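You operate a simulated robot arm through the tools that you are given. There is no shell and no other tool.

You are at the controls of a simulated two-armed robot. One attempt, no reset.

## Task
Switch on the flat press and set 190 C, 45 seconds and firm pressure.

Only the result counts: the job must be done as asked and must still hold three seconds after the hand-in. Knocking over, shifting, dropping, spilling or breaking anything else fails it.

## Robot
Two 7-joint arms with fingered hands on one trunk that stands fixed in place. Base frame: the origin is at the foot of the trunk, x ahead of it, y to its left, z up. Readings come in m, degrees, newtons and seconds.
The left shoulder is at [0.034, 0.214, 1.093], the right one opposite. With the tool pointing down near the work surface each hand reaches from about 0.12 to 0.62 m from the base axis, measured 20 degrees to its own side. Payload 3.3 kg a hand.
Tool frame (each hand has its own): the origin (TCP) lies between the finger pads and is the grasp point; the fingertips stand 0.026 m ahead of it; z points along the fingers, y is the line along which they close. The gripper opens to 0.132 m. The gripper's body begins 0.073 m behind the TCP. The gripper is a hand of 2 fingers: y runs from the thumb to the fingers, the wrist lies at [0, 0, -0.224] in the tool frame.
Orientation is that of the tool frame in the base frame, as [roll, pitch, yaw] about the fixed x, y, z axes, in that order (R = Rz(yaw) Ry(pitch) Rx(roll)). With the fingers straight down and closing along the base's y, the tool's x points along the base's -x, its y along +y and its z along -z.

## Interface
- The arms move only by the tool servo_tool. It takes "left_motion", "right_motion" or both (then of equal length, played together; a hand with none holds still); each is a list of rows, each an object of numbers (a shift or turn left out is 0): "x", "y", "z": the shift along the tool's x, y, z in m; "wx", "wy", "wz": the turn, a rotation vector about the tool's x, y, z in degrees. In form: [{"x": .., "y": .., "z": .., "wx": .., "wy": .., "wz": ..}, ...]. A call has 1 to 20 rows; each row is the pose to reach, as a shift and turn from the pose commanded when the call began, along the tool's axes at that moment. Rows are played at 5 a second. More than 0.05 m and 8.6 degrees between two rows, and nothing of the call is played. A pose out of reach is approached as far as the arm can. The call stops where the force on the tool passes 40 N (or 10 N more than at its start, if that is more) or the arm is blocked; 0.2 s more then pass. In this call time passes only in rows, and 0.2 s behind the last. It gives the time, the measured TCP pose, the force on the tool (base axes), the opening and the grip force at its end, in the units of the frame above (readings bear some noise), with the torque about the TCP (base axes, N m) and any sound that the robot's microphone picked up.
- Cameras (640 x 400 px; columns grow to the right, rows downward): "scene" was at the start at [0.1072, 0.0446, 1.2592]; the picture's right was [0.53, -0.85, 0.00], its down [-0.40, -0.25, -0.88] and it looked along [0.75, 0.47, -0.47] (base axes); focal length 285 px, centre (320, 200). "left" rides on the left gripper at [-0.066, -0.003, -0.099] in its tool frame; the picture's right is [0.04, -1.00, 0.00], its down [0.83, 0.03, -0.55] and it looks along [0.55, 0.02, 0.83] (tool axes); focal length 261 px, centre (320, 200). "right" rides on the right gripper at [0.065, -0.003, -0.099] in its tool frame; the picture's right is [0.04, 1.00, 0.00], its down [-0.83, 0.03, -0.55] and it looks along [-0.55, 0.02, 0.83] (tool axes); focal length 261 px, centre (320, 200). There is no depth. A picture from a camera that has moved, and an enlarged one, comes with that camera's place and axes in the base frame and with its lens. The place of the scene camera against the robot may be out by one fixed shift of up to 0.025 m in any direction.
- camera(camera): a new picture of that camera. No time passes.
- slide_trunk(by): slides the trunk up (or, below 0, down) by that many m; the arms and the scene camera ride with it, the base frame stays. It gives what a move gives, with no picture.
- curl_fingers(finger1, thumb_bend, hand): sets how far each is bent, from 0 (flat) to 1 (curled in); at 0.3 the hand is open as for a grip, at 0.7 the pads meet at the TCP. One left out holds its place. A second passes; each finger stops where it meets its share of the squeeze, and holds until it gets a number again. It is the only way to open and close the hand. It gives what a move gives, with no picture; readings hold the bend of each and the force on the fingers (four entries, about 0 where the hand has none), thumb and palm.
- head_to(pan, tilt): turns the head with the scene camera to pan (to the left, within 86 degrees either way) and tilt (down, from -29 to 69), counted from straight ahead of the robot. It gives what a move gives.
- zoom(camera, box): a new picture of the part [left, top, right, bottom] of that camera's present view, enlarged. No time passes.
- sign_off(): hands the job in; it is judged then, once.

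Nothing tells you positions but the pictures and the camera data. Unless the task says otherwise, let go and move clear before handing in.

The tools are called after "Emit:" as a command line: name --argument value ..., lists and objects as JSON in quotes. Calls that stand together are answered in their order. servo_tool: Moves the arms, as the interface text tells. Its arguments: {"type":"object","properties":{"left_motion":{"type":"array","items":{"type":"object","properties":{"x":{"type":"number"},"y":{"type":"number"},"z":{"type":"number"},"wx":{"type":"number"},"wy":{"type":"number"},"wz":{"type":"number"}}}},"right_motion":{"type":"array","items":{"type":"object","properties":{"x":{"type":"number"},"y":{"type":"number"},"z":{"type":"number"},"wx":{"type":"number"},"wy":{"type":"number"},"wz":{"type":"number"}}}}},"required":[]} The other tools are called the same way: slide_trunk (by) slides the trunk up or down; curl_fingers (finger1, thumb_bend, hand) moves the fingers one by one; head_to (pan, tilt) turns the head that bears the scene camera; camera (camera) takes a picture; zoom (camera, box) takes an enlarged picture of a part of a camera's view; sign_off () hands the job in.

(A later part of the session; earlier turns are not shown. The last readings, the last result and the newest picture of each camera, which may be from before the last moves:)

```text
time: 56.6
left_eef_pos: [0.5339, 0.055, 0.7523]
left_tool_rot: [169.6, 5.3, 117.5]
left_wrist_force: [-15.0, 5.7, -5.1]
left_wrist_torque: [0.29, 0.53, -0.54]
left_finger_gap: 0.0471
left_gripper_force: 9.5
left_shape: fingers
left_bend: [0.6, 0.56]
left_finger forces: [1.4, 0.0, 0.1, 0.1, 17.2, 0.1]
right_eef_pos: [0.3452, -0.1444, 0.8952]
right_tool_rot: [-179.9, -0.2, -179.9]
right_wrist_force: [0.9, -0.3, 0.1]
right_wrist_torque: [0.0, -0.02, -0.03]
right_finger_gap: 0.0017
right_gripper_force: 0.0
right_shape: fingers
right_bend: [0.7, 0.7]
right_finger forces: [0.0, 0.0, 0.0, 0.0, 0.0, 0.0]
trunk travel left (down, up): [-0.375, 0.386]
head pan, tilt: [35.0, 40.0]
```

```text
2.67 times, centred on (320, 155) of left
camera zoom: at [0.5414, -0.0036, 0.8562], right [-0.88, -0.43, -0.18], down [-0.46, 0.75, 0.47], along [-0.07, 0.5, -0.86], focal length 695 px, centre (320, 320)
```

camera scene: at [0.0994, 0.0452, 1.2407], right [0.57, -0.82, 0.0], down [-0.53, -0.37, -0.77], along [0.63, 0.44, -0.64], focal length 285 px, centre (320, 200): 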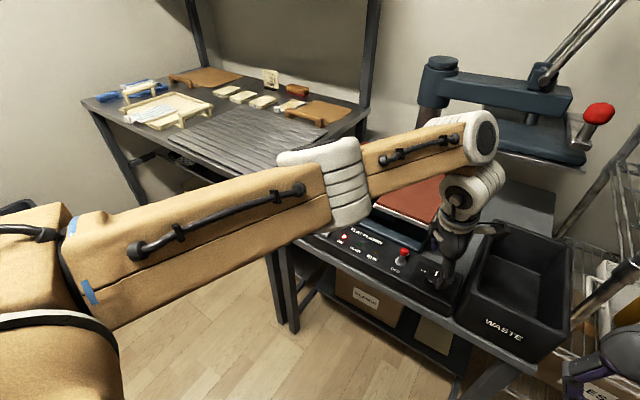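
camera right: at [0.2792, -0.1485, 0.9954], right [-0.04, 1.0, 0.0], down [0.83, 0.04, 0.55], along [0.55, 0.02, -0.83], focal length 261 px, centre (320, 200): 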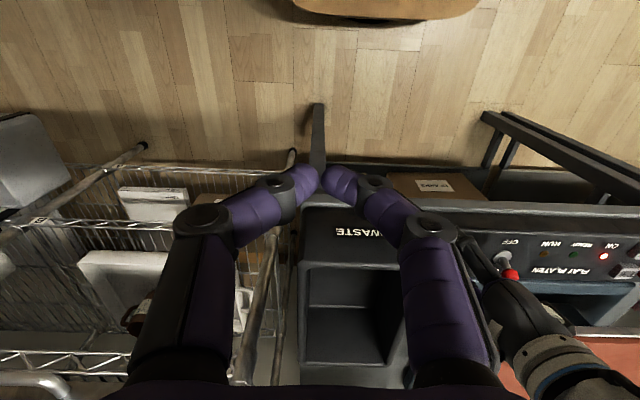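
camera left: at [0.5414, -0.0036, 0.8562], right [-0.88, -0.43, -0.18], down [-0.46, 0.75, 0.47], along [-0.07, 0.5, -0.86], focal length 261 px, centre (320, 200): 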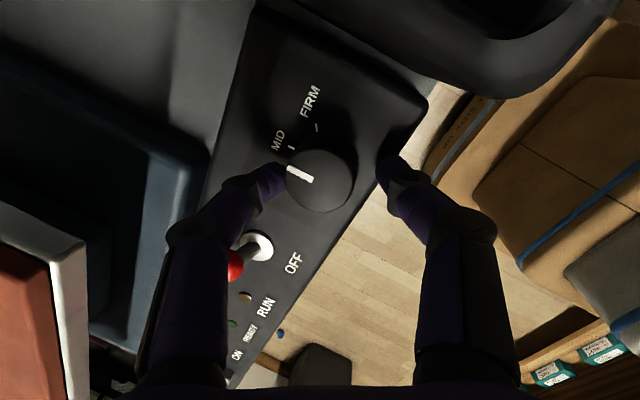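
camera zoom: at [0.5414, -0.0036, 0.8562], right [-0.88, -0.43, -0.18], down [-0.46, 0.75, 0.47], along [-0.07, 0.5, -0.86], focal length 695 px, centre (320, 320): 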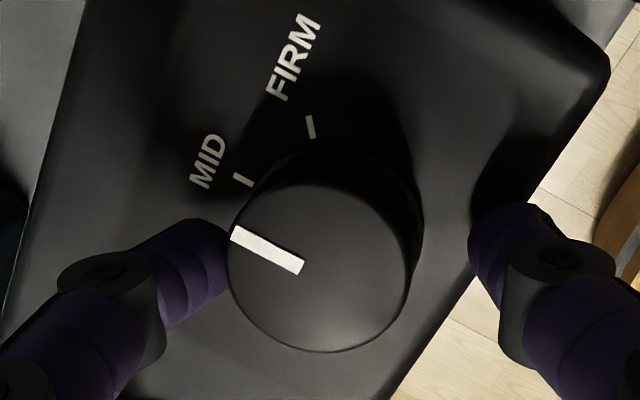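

The panel's front edge is at about x 0.507, so the thumb came down just in front of it and is pressing the panel's face. I'll open the thumb, rise 14 mm and narrow the opening so both tips come down on the panel beside the knob.

Emit:
curl_fingers --hand "left" --finger1 0.5 --thumb_bend 0.46

Emit:
servo_tool --left_motion '[{"x": -0.0008, "y": 0.0013, "z": -0.007}, {"x": -0.0016, "y": 0.003, "z": -0.0157}, {"x": -0.0016, "y": 0.003, "z": -0.0157}]'

Emit:
curl_fingers --hand "left" --finger1 0.58 --thumb_bend 0.58

Emit:
zoom --camera "left" --box '[200, 80, 440, 230]'

```text
time: 57.6
left_eef_pos: [0.5351, 0.0545, 0.7518]
left_tool_rot: [169.5, 5.4, 117.5]
left_wrist_force: [0.1, -0.8, 0.0]
left_wrist_torque: [0.01, -0.01, 0.01]
left_finger_gap: 0.0729
left_gripper_force: 0.0
left_shape: fingers
left_bend: [0.5, 0.46]
left_finger forces: [0.0, 0.0, 0.0, 0.0, 0.1, 0.0]
right_eef_pos: [0.3473, -0.1458, 0.8945]
right_tool_rot: [-179.8, -0.2, -179.9]
right_wrist_force: [-0.2, -0.5, 0.0]
right_wrist_torque: [-0.03, -0.03, -0.01]
right_finger_gap: 0.0021
right_gripper_force: 0.0
right_shape: fingers
right_bend: [0.7, 0.7]
right_finger forces: [0.0, 0.0, 0.0, 0.0, 0.0, 0.0]
trunk travel left (down, up): [-0.375, 0.386]
head pan, tilt: [35.0, 40.0]
```

```text
time: 58.4
left_eef_pos: [0.5357, 0.0541, 0.7695]
left_tool_rot: [169.8, 5.2, 117.7]
left_wrist_force: [0.5, -0.4, -0.4]
left_wrist_torque: [0.0, 0.03, 0.01]
left_finger_gap: 0.0726
left_gripper_force: 0.1
left_shape: fingers
left_bend: [0.5, 0.46]
left_finger forces: [0.0, 0.0, 0.1, 0.0, 0.0, 0.1]
right_eef_pos: [0.3472, -0.1456, 0.895]
right_tool_rot: [-179.8, -0.2, -180.0]
right_wrist_force: [1.1, 0.1, 0.3]
right_wrist_torque: [-0.01, 0.0, -0.02]
right_finger_gap: 0.0017
right_gripper_force: 0.0
right_shape: fingers
right_bend: [0.7, 0.7]
right_finger forces: [0.0, 0.0, 0.0, 0.1, 0.0, 0.0]
trunk travel left (down, up): [-0.375, 0.386]
head pan, tilt: [35.0, 40.0]
```

```text
time: 59.4
left_eef_pos: [0.5346, 0.0542, 0.77]
left_tool_rot: [169.7, 5.3, 117.6]
left_wrist_force: [0.0, -0.1, 1.0]
left_wrist_torque: [0.03, 0.03, 0.0]
left_finger_gap: 0.0436
left_gripper_force: 0.1
left_shape: fingers
left_bend: [0.57, 0.57]
left_finger forces: [0.0, 0.1, 0.0, 0.0, 0.0, 0.0]
right_eef_pos: [0.3478, -0.1464, 0.8948]
right_tool_rot: [-179.9, -0.2, -179.9]
right_wrist_force: [0.0, -0.6, -0.8]
right_wrist_torque: [-0.02, 0.02, 0.01]
right_finger_gap: 0.0019
right_gripper_force: 0.2
right_shape: fingers
right_bend: [0.7, 0.7]
right_finger forces: [0.0, 0.1, 0.0, 0.0, 0.0, 0.1]
trunk travel left (down, up): [-0.375, 0.386]
head pan, tilt: [35.0, 40.0]
```

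```text
2.67 times, centred on (320, 155) of left
camera zoom: at [0.5432, -0.0043, 0.8735], right [-0.88, -0.43, -0.18], down [-0.47, 0.75, 0.47], along [-0.07, 0.5, -0.86], focal length 695 px, centre (320, 320)
```

zoom: 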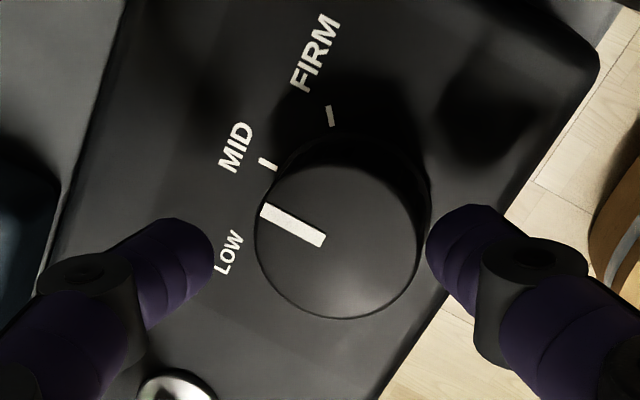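

The opening is now 4.4 cm, slightly off-centre by about 3 mm toward the far side. I'll correct that and lower the tips beside the knob.

Emit:
servo_tool --left_motion '[{"x": 0.0, "y": -0.0036, "z": 0.0}, {"x": 0.0006, "y": -0.0046, "z": 0.005}, {"x": 0.0012, "y": -0.0057, "z": 0.0105}, {"x": 0.0017, "y": -0.0067, "z": 0.0155}, {"x": 0.0017, "y": -0.0067, "z": 0.0155}]'

Emit:
zoom --camera "left" --box '[200, 80, 440, 230]'

```text
time: 60.6
left_eef_pos: [0.5337, 0.0548, 0.7528]
left_tool_rot: [169.6, 5.1, 117.5]
left_wrist_force: [-0.7, -1.7, 6.2]
left_wrist_torque: [-0.1, 0.19, 0.04]
left_finger_gap: 0.0426
left_gripper_force: 3.4
left_shape: fingers
left_bend: [0.57, 0.57]
left_finger forces: [0.0, 0.0, 0.0, 0.0, 6.4, 0.0]
left hand out of reach, approached as far as the arm can: row 1, 2, 3, 4, 5
right_eef_pos: [0.3465, -0.1449, 0.8949]
right_tool_rot: [-179.8, -0.1, -180.0]
right_wrist_force: [-0.4, 0.2, 0.3]
right_wrist_torque: [-0.01, 0.01, 0.01]
right_finger_gap: 0.002
right_gripper_force: 0.0
right_shape: fingers
right_bend: [0.7, 0.7]
right_finger forces: [0.0, 0.0, 0.1, 0.0, 0.0, 0.0]
trunk travel left (down, up): [-0.375, 0.386]
head pan, tilt: [35.0, 40.0]
```

```text
2.67 times, centred on (320, 155) of left
camera zoom: at [0.5413, -0.0038, 0.8562], right [-0.88, -0.43, -0.18], down [-0.46, 0.75, 0.47], along [-0.07, 0.5, -0.86], focal length 695 px, centre (320, 320)
```

zoom: 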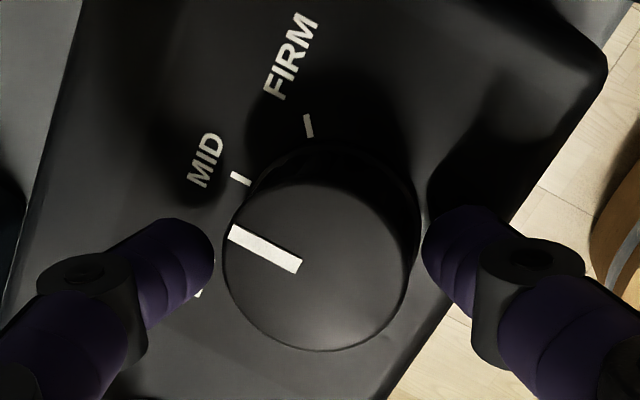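

Both tips are down beside the knob, the thumb resting lightly on the panel. I'll close on the knob.

Emit:
curl_fingers --hand "left" --finger1 0.66 --thumb_bend 0.66

Emit:
zoom --camera "left" --box '[200, 80, 440, 230]'

```text
time: 61.6
left_eef_pos: [0.5338, 0.0553, 0.7514]
left_tool_rot: [169.7, 5.1, 117.6]
left_wrist_force: [-1.0, -2.6, 0.7]
left_wrist_torque: [-0.09, 0.06, 0.01]
left_finger_gap: 0.033
left_gripper_force: 6.6
left_shape: fingers
left_bend: [0.6, 0.63]
left_finger forces: [5.2, 0.1, 0.1, 0.1, 7.2, 0.0]
right_eef_pos: [0.3473, -0.1446, 0.8941]
right_tool_rot: [-179.8, -0.2, -180.0]
right_wrist_force: [0.1, -1.0, 0.0]
right_wrist_torque: [0.0, 0.02, -0.02]
right_finger_gap: 0.0017
right_gripper_force: 0.0
right_shape: fingers
right_bend: [0.7, 0.7]
right_finger forces: [0.1, 0.0, 0.0, 0.0, 0.1, 0.0]
trunk travel left (down, up): [-0.375, 0.386]
head pan, tilt: [35.0, 40.0]
```

```text
2.67 times, centred on (320, 155) of left
camera zoom: at [0.541, -0.0036, 0.855], right [-0.88, -0.43, -0.18], down [-0.46, 0.75, 0.47], along [-0.07, 0.5, -0.86], focal length 695 px, centre (320, 320)
```

zoom: 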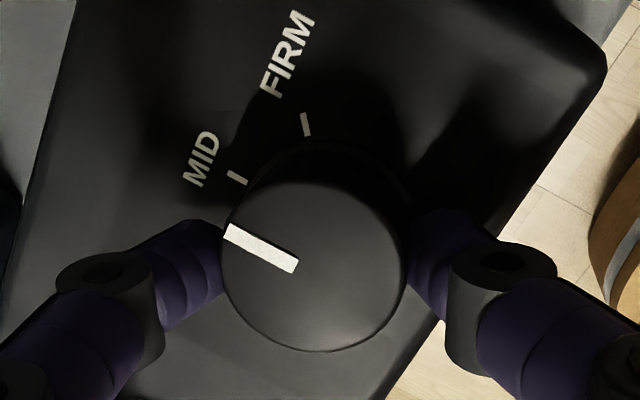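

Both fingers hold the knob at a 3.3 cm gap. I'll squeeze a little harder and then turn clockwise in small steps about the tool axis.

Emit:
curl_fingers --hand "left" --finger1 0.72 --thumb_bend 0.72

Emit:
servo_tool --left_motion '[{"wz": 4}, {"wz": 8}, {"wz": 12}, {"wz": 16}, {"wz": 20}]'

Emit:
zoom --camera "left" --box '[200, 80, 440, 230]'

```text
time: 62.6
left_eef_pos: [0.533, 0.055, 0.7508]
left_tool_rot: [169.8, 5.0, 117.6]
left_wrist_force: [-6.1, -1.7, -7.1]
left_wrist_torque: [-0.08, 0.24, -0.01]
left_finger_gap: 0.0321
left_gripper_force: 11.5
left_shape: fingers
left_bend: [0.62, 0.65]
left_finger forces: [8.8, 0.0, 0.0, 0.0, 14.9, 0.1]
right_eef_pos: [0.3478, -0.1445, 0.8948]
right_tool_rot: [-179.8, -0.3, -180.0]
right_wrist_force: [0.0, 1.1, 0.6]
right_wrist_torque: [0.05, 0.03, 0.0]
right_finger_gap: 0.0019
right_gripper_force: 0.1
right_shape: fingers
right_bend: [0.7, 0.7]
right_finger forces: [0.0, 0.0, 0.0, 0.0, 0.0, 0.0]
trunk travel left (down, up): [-0.375, 0.386]
head pan, tilt: [35.0, 40.0]
```

```text
time: 63.8
left_eef_pos: [0.5331, 0.0561, 0.7525]
left_tool_rot: [168.5, 1.4, 97.6]
left_wrist_force: [-5.8, -1.6, -3.4]
left_wrist_torque: [-0.04, 0.28, 0.03]
left_finger_gap: 0.0321
left_gripper_force: 12.9
left_shape: fingers
left_bend: [0.62, 0.65]
left_finger forces: [10.0, 0.0, 0.0, 0.0, 15.5, 0.0]
right_eef_pos: [0.3467, -0.145, 0.8952]
right_tool_rot: [-179.8, -0.2, -179.9]
right_wrist_force: [-0.5, -0.2, -0.4]
right_wrist_torque: [0.0, -0.01, 0.02]
right_finger_gap: 0.0018
right_gripper_force: 0.1
right_shape: fingers
right_bend: [0.7, 0.7]
right_finger forces: [0.1, 0.1, 0.0, 0.1, 0.1, 0.0]
trunk travel left (down, up): [-0.375, 0.386]
head pan, tilt: [35.0, 40.0]
```

```text
2.67 times, centred on (320, 155) of left
camera zoom: at [0.5202, -0.0094, 0.8511], right [-0.97, -0.1, -0.2], down [-0.19, 0.83, 0.53], along [0.12, 0.55, -0.82], focal length 695 px, centre (320, 320)
```

zoom: 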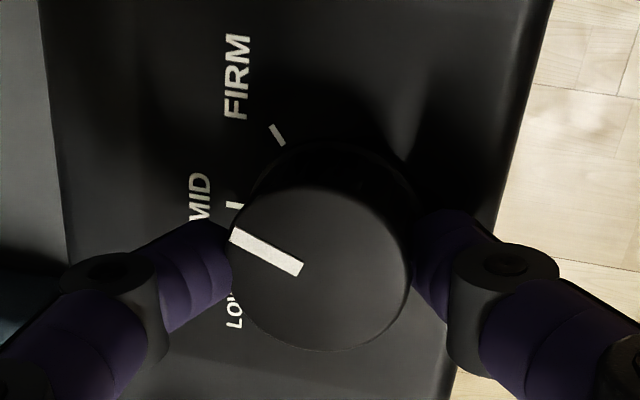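

The knob turns with the fingers. I'll keep turning, another 20 degrees, and check again.

Emit:
servo_tool --left_motion '[{"wz": 4}, {"wz": 8}, {"wz": 12}, {"wz": 16}, {"wz": 20}]'

Emit:
zoom --camera "left" --box '[200, 80, 440, 230]'

Emit:
zoom --camera "scene" --box '[380, 200, 508, 300]'

```text
time: 65.0
left_eef_pos: [0.5347, 0.0556, 0.7523]
left_tool_rot: [168.7, -2.6, 78.2]
left_wrist_force: [-3.6, -0.3, -4.8]
left_wrist_torque: [-0.04, 0.24, 0.0]
left_finger_gap: 0.0318
left_gripper_force: 11.9
left_shape: fingers
left_bend: [0.62, 0.65]
left_finger forces: [9.9, 0.1, 0.0, 0.0, 14.1, 0.0]
right_eef_pos: [0.3469, -0.1449, 0.8953]
right_tool_rot: [-179.8, -0.1, -180.0]
right_wrist_force: [0.4, 0.3, -0.7]
right_wrist_torque: [0.02, -0.01, -0.03]
right_finger_gap: 0.0021
right_gripper_force: 0.1
right_shape: fingers
right_bend: [0.7, 0.7]
right_finger forces: [0.1, 0.1, 0.0, 0.0, 0.0, 0.0]
trunk travel left (down, up): [-0.375, 0.386]
head pan, tilt: [35.0, 40.0]
```

```text
2.67 times, centred on (320, 155) of left
camera zoom: at [0.498, -0.0076, 0.8467], right [-0.95, 0.25, -0.19], down [0.09, 0.8, 0.59], along [0.3, 0.54, -0.79], focal length 695 px, centre (320, 320)
```

zoom: 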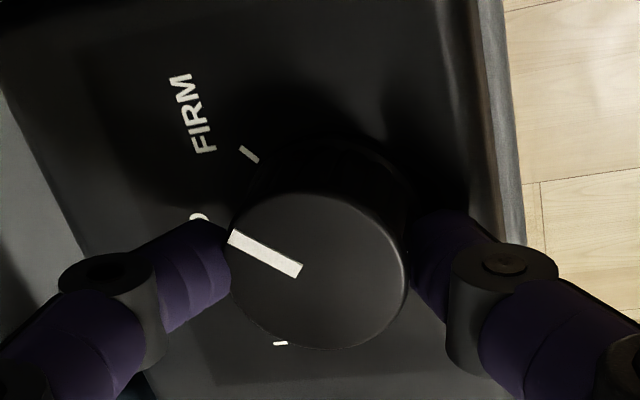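

```text
4.00 times, centred on (444, 250) of scene
camera zoom: at [0.0994, 0.0451, 1.2407], right [0.57, -0.82, 0.0], down [-0.53, -0.37, -0.77], along [0.63, 0.44, -0.64], focal length 1141 px, centre (-176, 0)
```

zoom: 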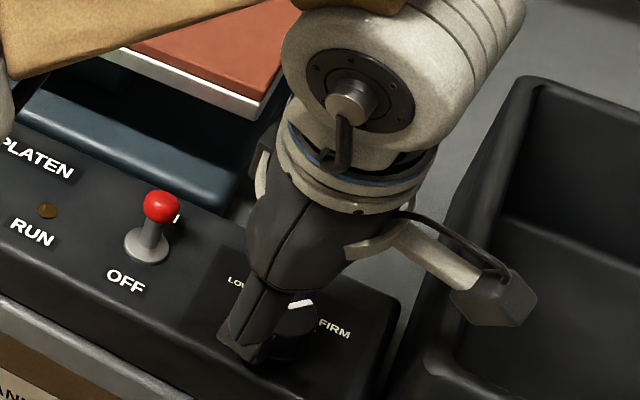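

Forty degrees done and the pointer is heading for the FIRM tick. I'll turn the last 20 degrees.

Emit:
servo_tool --left_motion '[{"wz": 4}, {"wz": 8}, {"wz": 12}, {"wz": 16}, {"wz": 20}, {"wz": 20}]'

Emit:
zoom --camera "left" --box '[200, 80, 440, 230]'

Emit:
zoom --camera "scene" --box '[380, 200, 508, 300]'

```text
time: 66.4
left_eef_pos: [0.5339, 0.0564, 0.7532]
left_tool_rot: [170.2, -6.4, 58.4]
left_wrist_force: [-1.9, 4.4, -2.5]
left_wrist_torque: [0.08, 0.12, 0.25]
left_finger_gap: 0.0319
left_gripper_force: 12.2
left_shape: fingers
left_bend: [0.62, 0.65]
left_finger forces: [11.2, 0.0, 0.0, 0.0, 12.8, 0.0]
right_eef_pos: [0.3472, -0.1444, 0.8954]
right_tool_rot: [-179.9, -0.2, -179.9]
right_wrist_force: [0.1, 0.1, -0.6]
right_wrist_torque: [-0.05, -0.01, -0.01]
right_finger_gap: 0.0019
right_gripper_force: 0.0
right_shape: fingers
right_bend: [0.7, 0.7]
right_finger forces: [0.0, 0.0, 0.0, 0.0, 0.0, 0.0]
trunk travel left (down, up): [-0.375, 0.386]
head pan, tilt: [35.0, 40.0]
```

```text
2.67 times, centred on (320, 155) of left
camera zoom: at [0.4783, 0.0027, 0.8427], right [-0.81, 0.56, -0.16], down [0.35, 0.69, 0.64], along [0.47, 0.46, -0.75], focal length 695 px, centre (320, 320)
```

zoom: 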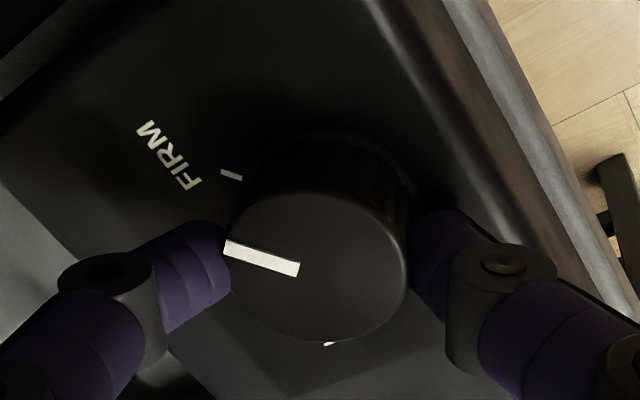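

```text
4.00 times, centred on (444, 250) of scene
camera zoom: at [0.0994, 0.0457, 1.2408], right [0.57, -0.82, 0.0], down [-0.53, -0.37, -0.77], along [0.63, 0.44, -0.64], focal length 1141 px, centre (-176, 0)
```

zoom: 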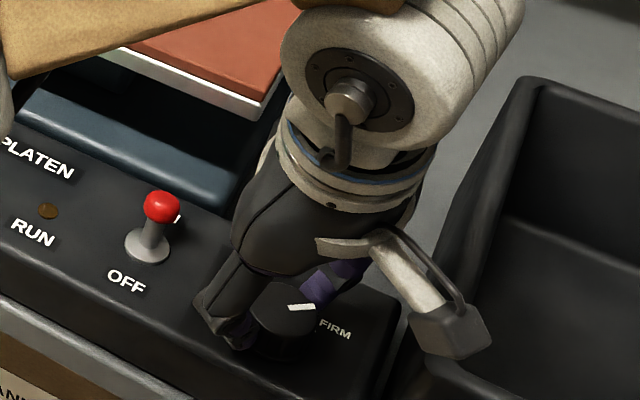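

The knob met a stop with the pointer at the FIRM tick (I compute about 50 degrees for both). I'll release the fingers gently and lift off to check that it stays.

Emit:
curl_fingers --hand "left" --finger1 0.56 --thumb_bend 0.57

Emit:
zoom --camera "left" --box '[200, 80, 440, 230]'

```text
time: 67.4
left_eef_pos: [0.5337, 0.0551, 0.7531]
left_tool_rot: [170.2, -6.4, 58.5]
left_wrist_force: [1.6, 1.4, 6.3]
left_wrist_torque: [0.07, 0.1, -0.03]
left_finger_gap: 0.0435
left_gripper_force: 3.0
left_shape: fingers
left_bend: [0.56, 0.57]
left_finger forces: [0.1, 0.0, 0.0, 0.1, 5.7, 0.0]
right_eef_pos: [0.3465, -0.1455, 0.8947]
right_tool_rot: [-179.8, -0.2, -179.8]
right_wrist_force: [0.9, 0.0, -0.2]
right_wrist_torque: [0.01, -0.03, 0.01]
right_finger_gap: 0.0017
right_gripper_force: 0.1
right_shape: fingers
right_bend: [0.7, 0.7]
right_finger forces: [0.0, 0.0, 0.0, 0.0, 0.1, 0.0]
trunk travel left (down, up): [-0.375, 0.386]
head pan, tilt: [35.0, 40.0]
```

```text
2.67 times, centred on (320, 155) of left
camera zoom: at [0.4778, 0.0019, 0.8429], right [-0.81, 0.56, -0.17], down [0.35, 0.69, 0.64], along [0.47, 0.46, -0.75], focal length 695 px, centre (320, 320)
```

zoom: 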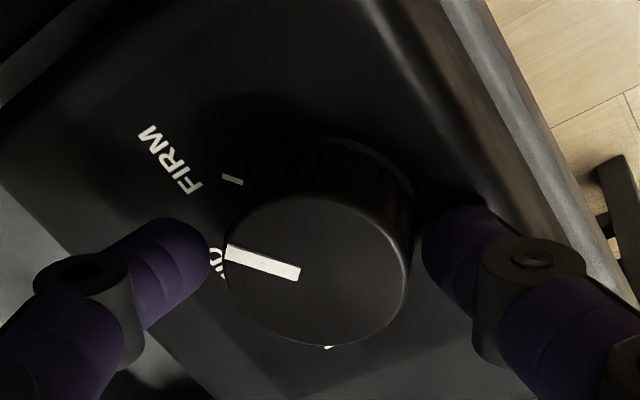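

The pointer stays at FIRM with the fingers open. I'll lift straight up off the knob.

Emit:
servo_tool --left_motion '[{"x": 0.0014, "y": 0.002, "z": -0.012}, {"x": 0.0028, "y": 0.0042, "z": -0.0245}, {"x": 0.0045, "y": 0.0067, "z": -0.039}, {"x": 0.0067, "y": 0.0101, "z": -0.0587}, {"x": 0.0067, "y": 0.0101, "z": -0.0587}]'

Emit:
camera --camera "left"

Emit:
camera --camera "scene"

```text
time: 68.6
left_eef_pos: [0.5353, 0.0558, 0.8152]
left_tool_rot: [170.3, -6.1, 58.6]
left_wrist_force: [-0.4, 0.6, -0.8]
left_wrist_torque: [-0.01, 0.0, -0.05]
left_finger_gap: 0.0455
left_gripper_force: 0.0
left_shape: fingers
left_bend: [0.56, 0.56]
left_finger forces: [0.1, 0.0, 0.0, 0.0, 0.0, 0.0]
left hand out of reach, approached as far as the arm can: row 3
right_eef_pos: [0.3473, -0.1461, 0.8943]
right_tool_rot: [-179.8, -0.2, -179.9]
right_wrist_force: [-0.4, 0.0, 0.3]
right_wrist_torque: [0.04, 0.04, -0.01]
right_finger_gap: 0.002
right_gripper_force: 0.0
right_shape: fingers
right_bend: [0.7, 0.7]
right_finger forces: [0.0, 0.1, 0.1, 0.0, 0.0, 0.0]
trunk travel left (down, up): [-0.375, 0.386]
head pan, tilt: [35.0, 40.0]
```

```text
taken
camera left: at [0.4784, 0.0024, 0.905], right [-0.81, 0.56, -0.16], down [0.35, 0.69, 0.64], along [0.47, 0.46, -0.75], focal length 261 px, centre (320, 200)
```

left: 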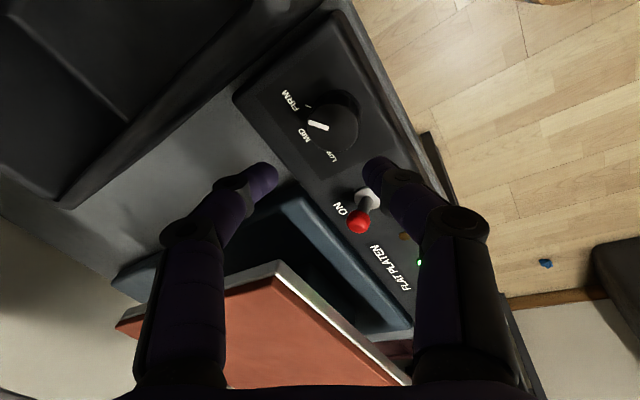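

```text
taken
camera scene: at [0.0994, 0.0451, 1.2407], right [0.57, -0.82, 0.0], down [-0.53, -0.37, -0.77], along [0.63, 0.44, -0.64], focal length 285 px, centre (320, 200)
```

scene: 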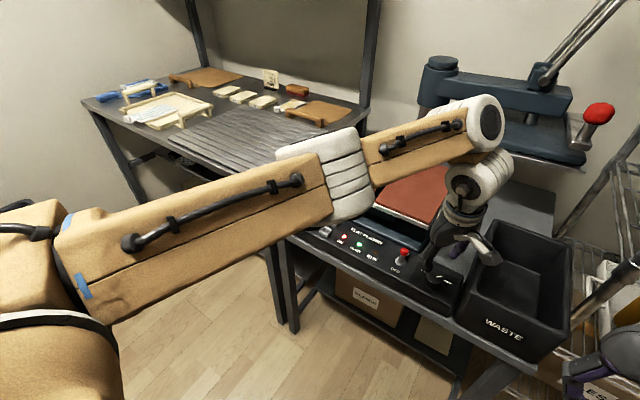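

The knob is free and the green READY lamp is now lit as well. I'll zoom to confirm the pointer lines up with FIRM.

Emit:
zoom --camera "left" --box '[250, 60, 400, 180]'

```text
3.33 times, centred on (325, 120) of left
camera zoom: at [0.4784, 0.0024, 0.905], right [-0.81, 0.56, -0.16], down [0.35, 0.69, 0.64], along [0.47, 0.46, -0.75], focal length 869 px, centre (303, 467)
```

zoom: 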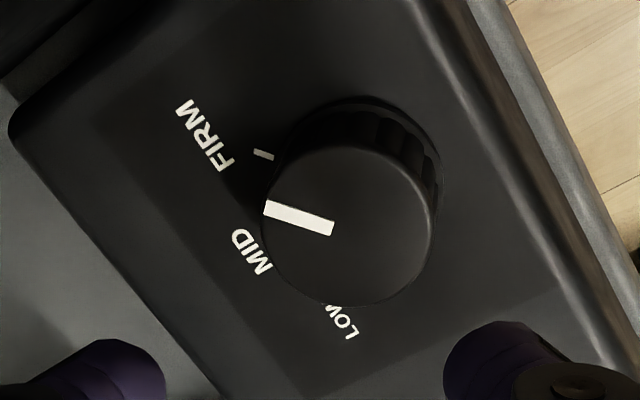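

The pointer sits on the FIRM tick. Next come the keys, so I'll retrace the path back from the knob to an upright hand clear of the toggle.

Emit:
servo_tool --left_motion '[{"x": 0.007, "y": -0.0075, "z": -0.003, "wx": 1.2, "wy": -0.8}, {"x": 0.014, "y": -0.015, "z": -0.006, "wx": 2.5, "wy": -1.6}, {"x": 0.021, "y": -0.0225, "z": -0.009, "wx": 3.7, "wy": -2.3}, {"x": 0.028, "y": -0.03, "z": -0.012, "wx": 5.0, "wy": -3.1}, {"x": 0.035, "y": -0.0375, "z": -0.015, "wx": 6.2, "wy": -3.9}, {"x": 0.042, "y": -0.045, "z": -0.018, "wx": 7.4, "wy": -4.7}, {"x": 0.05, "y": -0.0525, "z": -0.021, "wx": 8.7, "wy": -5.4}, {"x": 0.057, "y": -0.0598, "z": -0.0242, "wx": 9.9, "wy": -6.2}, {"x": 0.057, "y": -0.0598, "z": -0.0242, "wx": 9.9, "wy": -6.2}]'

Emit:
camera --camera "left"

```text
time: 70.6
left_eef_pos: [0.5133, 0.1285, 0.8265]
left_tool_rot: [179.9, -0.3, 57.4]
left_wrist_force: [0.1, 0.6, 0.2]
left_wrist_torque: [-0.01, -0.03, 0.0]
left_finger_gap: 0.0458
left_gripper_force: 0.0
left_shape: fingers
left_bend: [0.56, 0.56]
left_finger forces: [0.0, 0.0, 0.0, 0.0, 0.0, 0.0]
left hand out of reach, approached as far as the arm can: row 5, 6, 7, 8, 9
right_eef_pos: [0.3463, -0.1457, 0.8951]
right_tool_rot: [-179.9, -0.2, -180.0]
right_wrist_force: [-0.6, 0.2, 0.0]
right_wrist_torque: [0.0, -0.03, 0.02]
right_finger_gap: 0.0019
right_gripper_force: 0.0
right_shape: fingers
right_bend: [0.7, 0.7]
right_finger forces: [0.0, 0.0, 0.0, 0.0, 0.1, 0.0]
trunk travel left (down, up): [-0.375, 0.386]
head pan, tilt: [35.0, 40.0]
```

```text
taken
camera left: at [0.4756, 0.0754, 0.9271], right [-0.82, 0.57, 0.0], down [0.48, 0.68, 0.56], along [0.32, 0.45, -0.83], focal length 261 px, centre (320, 200)
```

left: 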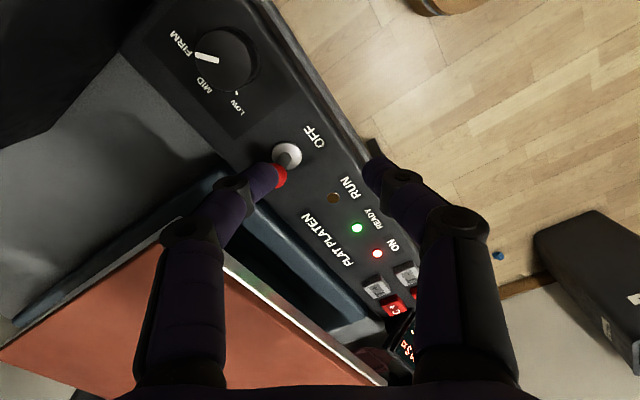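

The hand is upright again and the display is lit. I'll move it left toward the keys, turning it back so the finger faces straight away from the robot.

Emit:
servo_tool --left_motion '[{"x": 0.0115, "y": -0.006, "z": -0.003, "wz": -3.3}, {"x": 0.023, "y": -0.012, "z": -0.006, "wz": -6.6}, {"x": 0.0345, "y": -0.0185, "z": -0.009, "wz": -9.9}, {"x": 0.046, "y": -0.0247, "z": -0.012, "wz": -13.2}, {"x": 0.0575, "y": -0.031, "z": -0.015, "wz": -16.5}, {"x": 0.069, "y": -0.037, "z": -0.018, "wz": -19.8}, {"x": 0.0805, "y": -0.043, "z": -0.021, "wz": -23.1}, {"x": 0.092, "y": -0.049, "z": -0.024, "wz": -26.4}, {"x": 0.1035, "y": -0.0555, "z": -0.027, "wz": -29.7}, {"x": 0.115, "y": -0.0617, "z": -0.03, "wz": -33}, {"x": 0.115, "y": -0.0617, "z": -0.03, "wz": -33}]'

Emit:
curl_fingers --hand "left" --finger1 0.3 --thumb_bend 1.0

Emit:
camera --camera "left"

Emit:
camera --camera "scene"

```text
time: 73.0
left_eef_pos: [0.5243, 0.2578, 0.8577]
left_tool_rot: [179.5, 0.1, 90.3]
left_wrist_force: [-0.4, -0.3, 0.5]
left_wrist_torque: [-0.02, 0.01, 0.0]
left_finger_gap: 0.0456
left_gripper_force: 0.1
left_shape: fingers
left_bend: [0.56, 0.56]
left_finger forces: [0.0, 0.0, 0.0, 0.0, 0.0, 0.1]
left hand out of reach, approached as far as the arm can: row 1
right_eef_pos: [0.3472, -0.1458, 0.8954]
right_tool_rot: [-179.9, -0.2, -179.9]
right_wrist_force: [0.4, 0.3, -0.5]
right_wrist_torque: [0.01, 0.0, -0.02]
right_finger_gap: 0.0017
right_gripper_force: 0.2
right_shape: fingers
right_bend: [0.7, 0.7]
right_finger forces: [0.0, 0.1, 0.0, 0.0, 0.0, 0.0]
trunk travel left (down, up): [-0.375, 0.386]
head pan, tilt: [35.0, 40.0]
```

```text
time: 74.0
left_eef_pos: [0.5244, 0.2583, 0.8568]
left_tool_rot: [179.8, 0.1, 90.3]
left_wrist_force: [0.3, -0.2, 0.8]
left_wrist_torque: [-0.02, 0.01, 0.03]
left_finger_gap: 0.046
left_gripper_force: 0.1
left_shape: fingers
left_bend: [0.3, 1.0]
left_finger forces: [0.0, 0.0, 0.0, 0.0, 0.0, 0.0]
right_eef_pos: [0.3471, -0.1454, 0.8938]
right_tool_rot: [-179.8, -0.2, -179.9]
right_wrist_force: [0.1, 1.2, -0.4]
right_wrist_torque: [0.01, -0.05, -0.01]
right_finger_gap: 0.002
right_gripper_force: 0.0
right_shape: fingers
right_bend: [0.7, 0.7]
right_finger forces: [0.0, 0.0, 0.0, 0.1, 0.0, 0.1]
trunk travel left (down, up): [-0.375, 0.386]
head pan, tilt: [35.0, 40.0]
```

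```text
taken
camera left: at [0.5215, 0.1931, 0.9569], right [-1.0, 0.04, -0.01], down [0.03, 0.83, 0.55], along [0.02, 0.55, -0.83], focal length 261 px, centre (320, 200)
```

left: 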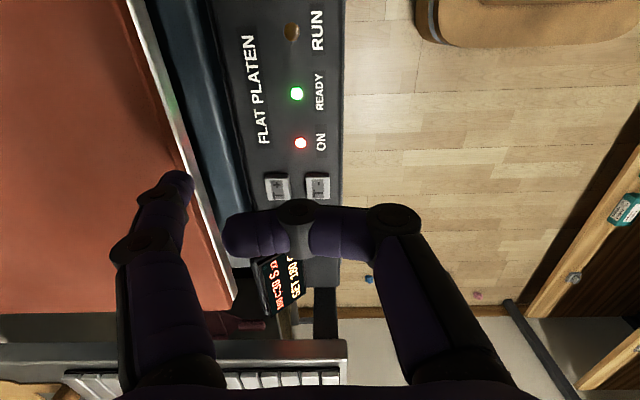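

```text
taken
camera scene: at [0.0994, 0.0451, 1.2407], right [0.57, -0.82, 0.0], down [-0.53, -0.37, -0.77], along [0.63, 0.44, -0.64], focal length 285 px, centre (320, 200)
```

scene: 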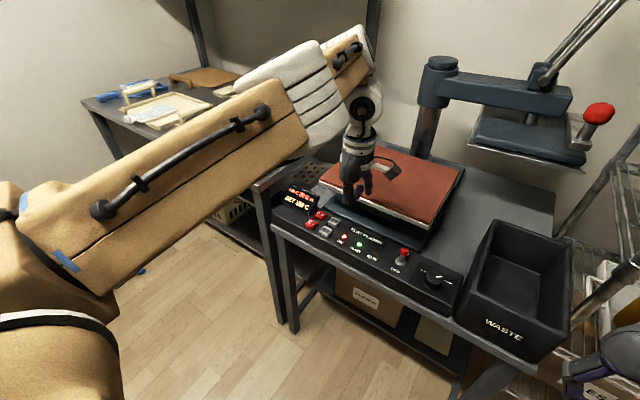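

The display is lit and readable in the scene view. I'll zoom in to read the current settings.

Emit:
zoom --camera "scene" --box '[270, 180, 350, 230]'

Emit:
zoom --camera "left" --box '[230, 240, 330, 320]'

```text
8.00 times, centred on (310, 205) of scene
camera zoom: at [0.0994, 0.0451, 1.2407], right [0.57, -0.82, 0.0], down [-0.53, -0.37, -0.77], along [0.63, 0.44, -0.64], focal length 2282 px, centre (400, 160)
```

zoom: 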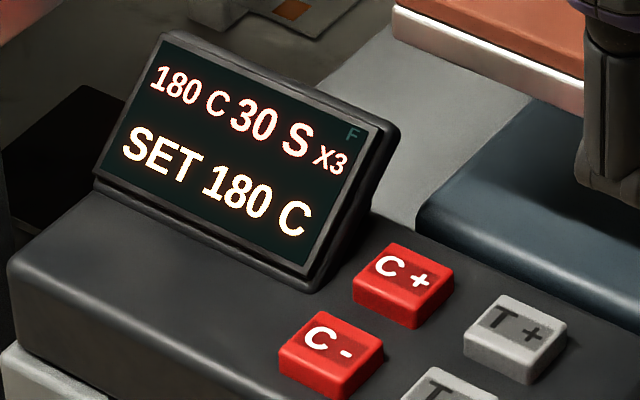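

```text
5.00 times, centred on (280, 280) of left
camera zoom: at [0.5215, 0.1931, 0.9569], right [-1.0, 0.04, -0.01], down [0.03, 0.83, 0.55], along [0.02, 0.55, -0.83], focal length 1303 px, centre (520, -200)
```

zoom: 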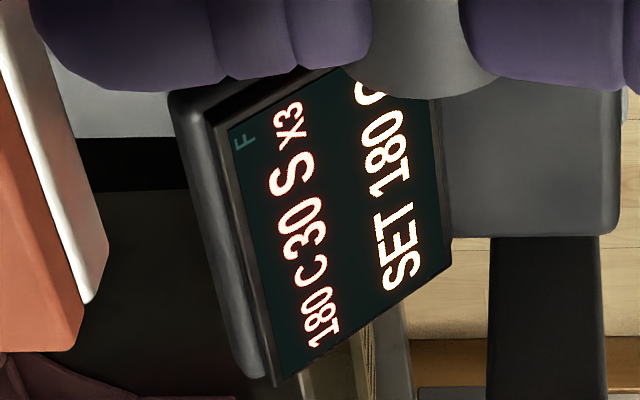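

It reads 180 C, 30 S, x3, with SET 180 C, so I need +10 C and +15 s. I'll bring the fingertip above C+.

Emit:
servo_tool --left_motion '[{"x": 0.015, "y": -0.003}, {"x": 0.03, "y": -0.006}, {"x": 0.045, "y": -0.009}, {"x": 0.06, "y": -0.012}, {"x": 0.075, "y": -0.015}, {"x": 0.09, "y": -0.018, "z": 0.01}, {"x": 0.105, "y": -0.022, "z": 0.025}, {"x": 0.118, "y": -0.0254, "z": 0.04}, {"x": 0.118, "y": -0.0254, "z": 0.05}, {"x": 0.118, "y": -0.0254, "z": 0.05}]'

Emit:
camera --camera "left"

Emit:
camera --camera "scene"

```text
time: 76.2
left_eef_pos: [0.4984, 0.3768, 0.8077]
left_tool_rot: [179.7, 0.0, 90.4]
left_wrist_force: [0.0, -0.2, 0.7]
left_wrist_torque: [0.01, 0.02, 0.01]
left_finger_gap: 0.046
left_gripper_force: 0.0
left_shape: fingers
left_bend: [0.3, 1.0]
left_finger forces: [0.0, 0.1, 0.1, 0.1, 0.1, 0.1]
right_eef_pos: [0.3474, -0.1454, 0.8944]
right_tool_rot: [-179.8, -0.2, -179.9]
right_wrist_force: [-0.3, 0.3, -0.6]
right_wrist_torque: [0.02, -0.04, -0.01]
right_finger_gap: 0.0018
right_gripper_force: 0.0
right_shape: fingers
right_bend: [0.7, 0.7]
right_finger forces: [0.1, 0.1, 0.0, 0.0, 0.0, 0.0]
trunk travel left (down, up): [-0.375, 0.386]
head pan, tilt: [35.0, 40.0]
```

```text
taken
camera left: at [0.4951, 0.3115, 0.9066], right [-1.0, 0.03, -0.01], down [0.03, 0.83, 0.55], along [0.02, 0.55, -0.83], focal length 261 px, centre (320, 200)
```

left: 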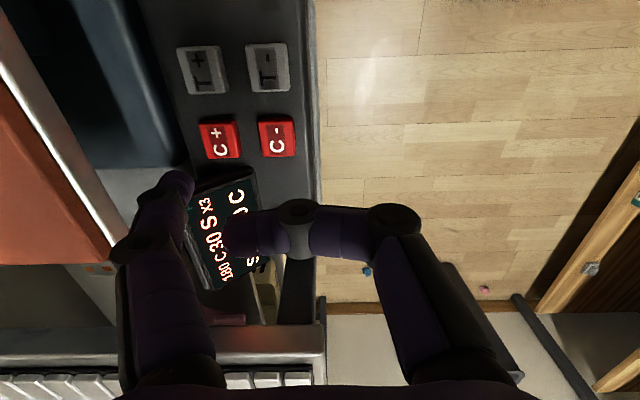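

```text
taken
camera scene: at [0.0993, 0.0452, 1.2408], right [0.57, -0.82, 0.0], down [-0.53, -0.37, -0.77], along [0.63, 0.44, -0.64], focal length 285 px, centre (320, 200)
```

scene: 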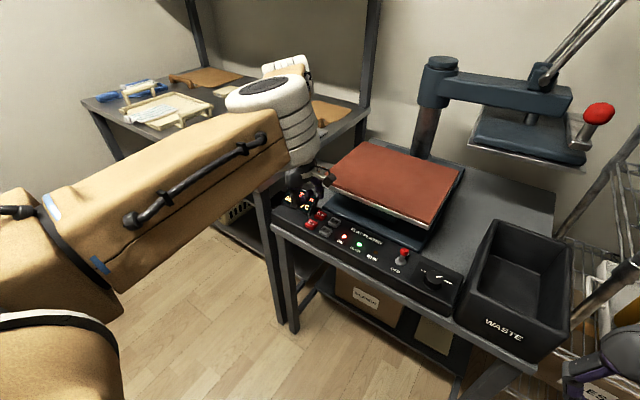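

The fingertip is within a few millimetres of C+, which this view puts at (0.567, 0.373). I'll centre it and make a short shallow press and release, listening for a click.

Emit:
servo_tool --left_motion '[{"x": -0.003, "y": -0.002}, {"x": -0.003, "y": -0.002, "z": 0.02}, {"x": -0.003, "y": -0.002, "z": 0.038}, {"x": -0.003, "y": -0.002, "z": 0.046}, {"x": -0.003, "y": -0.002, "z": 0.051}, {"x": -0.003, "y": -0.002, "z": 0.035}, {"x": -0.003, "y": -0.002, "z": 0.02}]'

Emit:
camera --camera "left"

Emit:
zoom --camera "scene" --box '[270, 180, 350, 230]'

```text
time: 77.8
left_eef_pos: [0.4967, 0.3742, 0.7868]
left_tool_rot: [179.7, 0.0, 90.3]
left_wrist_force: [0.6, -0.2, 0.2]
left_wrist_torque: [0.0, 0.0, 0.01]
left_finger_gap: 0.0462
left_gripper_force: 0.1
left_shape: fingers
left_bend: [0.3, 1.0]
left_finger forces: [0.1, 0.1, 0.0, 0.0, 0.0, 0.1]
right_eef_pos: [0.3469, -0.1441, 0.8947]
right_tool_rot: [-179.7, -0.2, -180.0]
right_wrist_force: [0.5, 0.7, 0.2]
right_wrist_torque: [0.01, 0.02, -0.02]
right_finger_gap: 0.0017
right_gripper_force: 0.1
right_shape: fingers
right_bend: [0.7, 0.7]
right_finger forces: [0.0, 0.0, 0.0, 0.0, 0.0, 0.0]
trunk travel left (down, up): [-0.375, 0.386]
head pan, tilt: [35.0, 40.0]
```

```text
taken
camera left: at [0.493, 0.3081, 0.8868], right [-1.0, 0.04, -0.01], down [0.03, 0.83, 0.55], along [0.02, 0.55, -0.83], focal length 261 px, centre (320, 200)
```

left: 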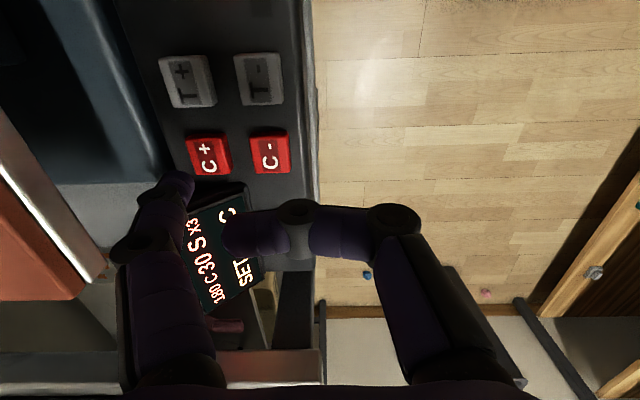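

```text
8.00 times, centred on (310, 205) of scene
camera zoom: at [0.0993, 0.0451, 1.2408], right [0.57, -0.82, 0.0], down [-0.53, -0.37, -0.77], along [0.63, 0.44, -0.64], focal length 2282 px, centre (400, 160)
```

zoom: 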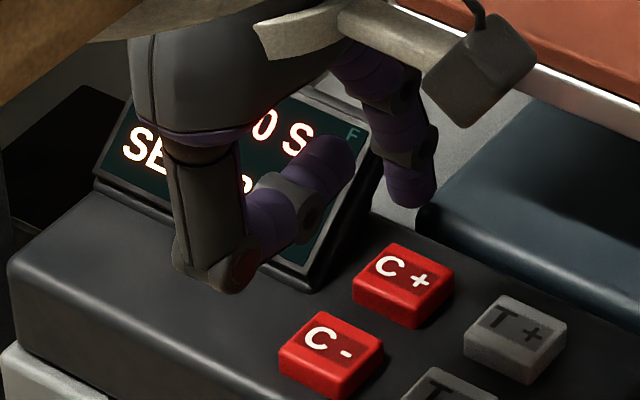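

The press stopped just short: the key top seems to lie near z 0.731. I'll press again about 7 mm deeper and release.

Emit:
servo_tool --left_motion '[{"z": 0.018}, {"z": 0.027}, {"z": 0.033}, {"z": 0.037}, {"z": 0.022}, {"z": 0.0}]'

Emit:
zoom --camera "left" --box '[140, 120, 300, 320]'

```text
time: 79.2
left_eef_pos: [0.4962, 0.373, 0.7874]
left_tool_rot: [179.7, 0.1, 90.4]
left_wrist_force: [-0.2, -0.1, 0.2]
left_wrist_torque: [0.0, 0.0, 0.01]
left_finger_gap: 0.0456
left_gripper_force: 0.0
left_shape: fingers
left_bend: [0.3, 1.0]
left_finger forces: [0.0, 0.0, 0.0, 0.0, 0.0, 0.0]
right_eef_pos: [0.3467, -0.1464, 0.8942]
right_tool_rot: [-179.8, -0.1, -179.7]
right_wrist_force: [-0.1, 0.8, -0.9]
right_wrist_torque: [0.01, 0.0, 0.03]
right_finger_gap: 0.0018
right_gripper_force: 0.0
right_shape: fingers
right_bend: [0.7, 0.7]
right_finger forces: [0.0, 0.0, 0.1, 0.1, 0.0, 0.1]
trunk travel left (down, up): [-0.375, 0.386]
head pan, tilt: [35.0, 40.0]
```

```text
2.00 times, centred on (220, 220) of left
camera zoom: at [0.4933, 0.3085, 0.8873], right [-1.0, 0.04, -0.01], down [0.03, 0.83, 0.55], along [0.02, 0.55, -0.83], focal length 521 px, centre (520, 160)
```

zoom: 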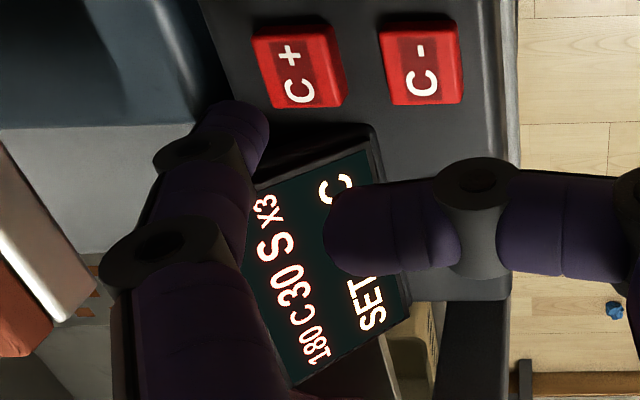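

Still no click. I'll approach in slow steps and read the force at the bottom to find the key surface.

Emit:
servo_tool --left_motion '[{"z": 0.018}, {"z": 0.028}, {"z": 0.034}, {"z": 0.034}]'

Emit:
zoom --camera "scene" --box '[270, 180, 350, 230]'

Emit:
zoom --camera "left" --box '[140, 80, 300, 320]'

```text
time: 80.2
left_eef_pos: [0.4962, 0.374, 0.7524]
left_tool_rot: [179.7, 0.0, 90.3]
left_wrist_force: [-0.6, 0.3, -1.2]
left_wrist_torque: [-0.03, -0.01, -0.01]
left_finger_gap: 0.0462
left_gripper_force: 0.2
left_shape: fingers
left_bend: [0.3, 1.0]
left_finger forces: [0.0, 0.0, 0.1, 0.0, 0.0, 0.1]
right_eef_pos: [0.3472, -0.1453, 0.8957]
right_tool_rot: [-179.8, -0.3, -179.9]
right_wrist_force: [0.2, -0.2, 0.3]
right_wrist_torque: [-0.01, 0.01, 0.03]
right_finger_gap: 0.0017
right_gripper_force: 0.0
right_shape: fingers
right_bend: [0.7, 0.7]
right_finger forces: [0.0, 0.1, 0.0, 0.1, 0.0, 0.1]
trunk travel left (down, up): [-0.375, 0.386]
head pan, tilt: [35.0, 40.0]
```

```text
8.00 times, centred on (310, 205) of scene
camera zoom: at [0.0994, 0.0452, 1.2407], right [0.57, -0.82, 0.0], down [-0.53, -0.37, -0.77], along [0.63, 0.44, -0.64], focal length 2282 px, centre (400, 160)
```

zoom: 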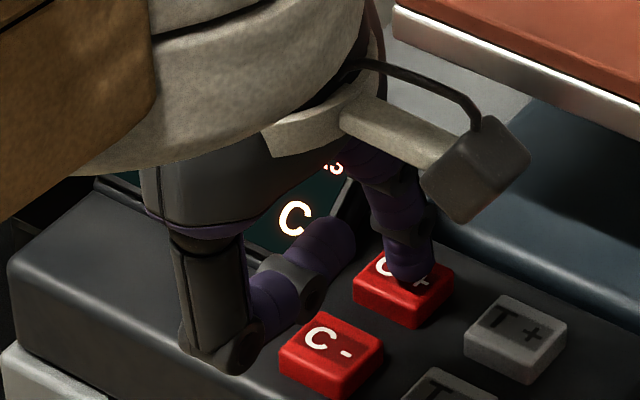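

```text
1.67 times, centred on (220, 200) of left
camera zoom: at [0.4934, 0.3087, 0.8528], right [-1.0, 0.04, -0.01], down [0.03, 0.83, 0.55], along [0.02, 0.55, -0.83], focal length 434 px, centre (487, 200)
```

zoom: 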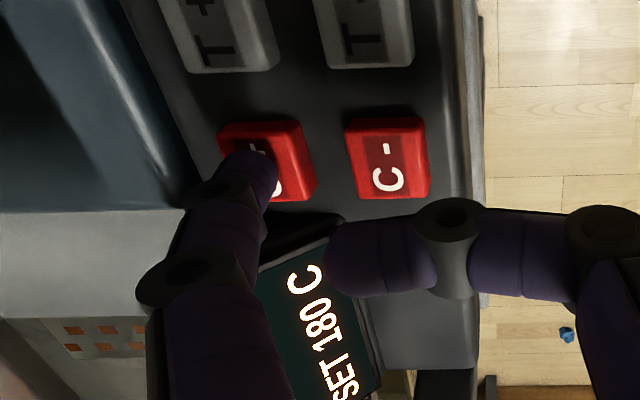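

The tip is just above C+ with no contact yet, sitting slightly toward the far side. I'll press 8 mm further and release in one short move.

Emit:
servo_tool --left_motion '[{"y": -0.003, "z": 0.003}, {"y": -0.003, "z": 0.006}, {"y": -0.003, "z": 0.008}, {"y": -0.003, "z": 0.0}, {"y": -0.003, "z": -0.02}]'

Emit:
zoom --camera "left" --box '[140, 120, 300, 320]'

```text
time: 81.4
left_eef_pos: [0.4931, 0.3735, 0.7724]
left_tool_rot: [179.7, 0.1, 90.3]
left_wrist_force: [-1.7, 0.0, 1.5]
left_wrist_torque: [0.02, 0.01, 0.01]
left_finger_gap: 0.0461
left_gripper_force: 0.1
left_shape: fingers
left_bend: [0.3, 1.0]
left_finger forces: [0.0, 0.0, 0.0, 0.0, 0.0, 0.0]
right_eef_pos: [0.347, -0.146, 0.896]
right_tool_rot: [-179.8, -0.2, -179.9]
right_wrist_force: [0.2, -0.5, 0.0]
right_wrist_torque: [-0.04, -0.04, 0.0]
right_finger_gap: 0.0018
right_gripper_force: 0.1
right_shape: fingers
right_bend: [0.7, 0.7]
right_finger forces: [0.1, 0.0, 0.1, 0.0, 0.0, 0.0]
trunk travel left (down, up): [-0.375, 0.386]
head pan, tilt: [35.0, 40.0]
heard: click
```

```text
2.00 times, centred on (220, 220) of left
camera zoom: at [0.4901, 0.308, 0.873], right [-1.0, 0.04, -0.01], down [0.03, 0.83, 0.55], along [0.02, 0.55, -0.83], focal length 521 px, centre (520, 160)
```

zoom: 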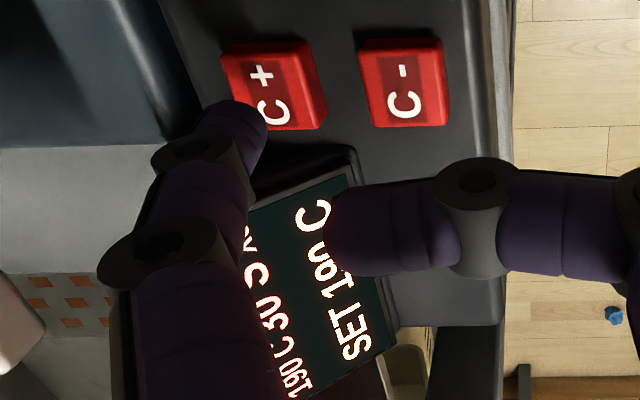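

A click, and the display now starts with 190 C. I'll lift, slide over to T+ and check both the display and the alignment.

Emit:
servo_tool --left_motion '[{"z": -0.02}, {"x": -0.014, "y": 0.001, "z": -0.02}, {"x": -0.028, "y": 0.001, "z": -0.02}, {"x": -0.042, "y": 0.002, "z": -0.02}, {"x": -0.042, "y": 0.002, "z": 0.0}, {"x": -0.042, "y": 0.002, "z": 0.014}, {"x": -0.042, "y": 0.002, "z": 0.014}]'

Emit:
camera --camera "left"

Emit:
zoom --camera "scene" --box '[270, 180, 350, 230]'

```text
time: 83.0
left_eef_pos: [0.4962, 0.3321, 0.7595]
left_tool_rot: [179.7, 0.0, 90.2]
left_wrist_force: [0.2, -0.3, 0.2]
left_wrist_torque: [0.01, -0.04, 0.01]
left_finger_gap: 0.0466
left_gripper_force: 0.0
left_shape: fingers
left_bend: [0.3, 1.0]
left_finger forces: [0.0, 0.1, 0.1, 0.1, 0.0, 0.1]
right_eef_pos: [0.3465, -0.1462, 0.8947]
right_tool_rot: [-179.8, -0.2, -179.9]
right_wrist_force: [-0.6, 0.3, 0.2]
right_wrist_torque: [-0.05, -0.02, -0.01]
right_finger_gap: 0.002
right_gripper_force: 0.1
right_shape: fingers
right_bend: [0.7, 0.7]
right_finger forces: [0.0, 0.1, 0.0, 0.0, 0.1, 0.0]
trunk travel left (down, up): [-0.375, 0.386]
head pan, tilt: [35.0, 40.0]
```

```text
taken
camera left: at [0.4929, 0.2664, 0.8589], right [-1.0, 0.04, -0.01], down [0.03, 0.83, 0.55], along [0.02, 0.55, -0.83], focal length 261 px, centre (320, 200)
```

left: 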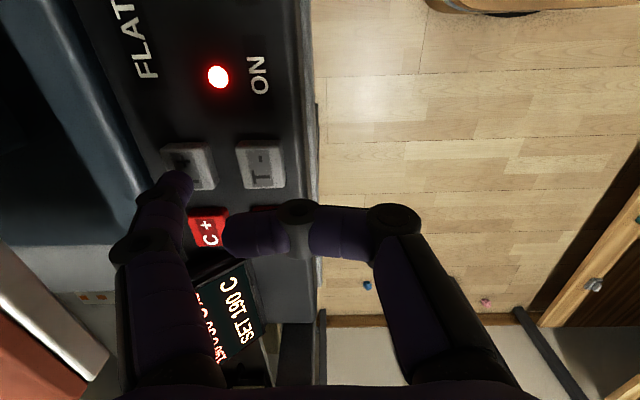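

```text
8.00 times, centred on (310, 205) of scene
camera zoom: at [0.0994, 0.0451, 1.2408], right [0.57, -0.82, 0.0], down [-0.53, -0.37, -0.77], along [0.63, 0.44, -0.64], focal length 2282 px, centre (400, 160)
```

zoom: 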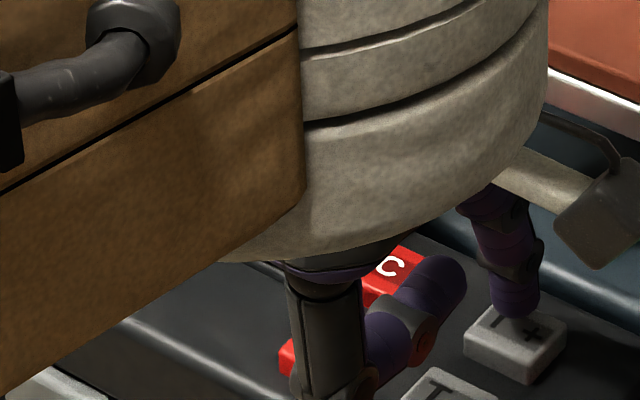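

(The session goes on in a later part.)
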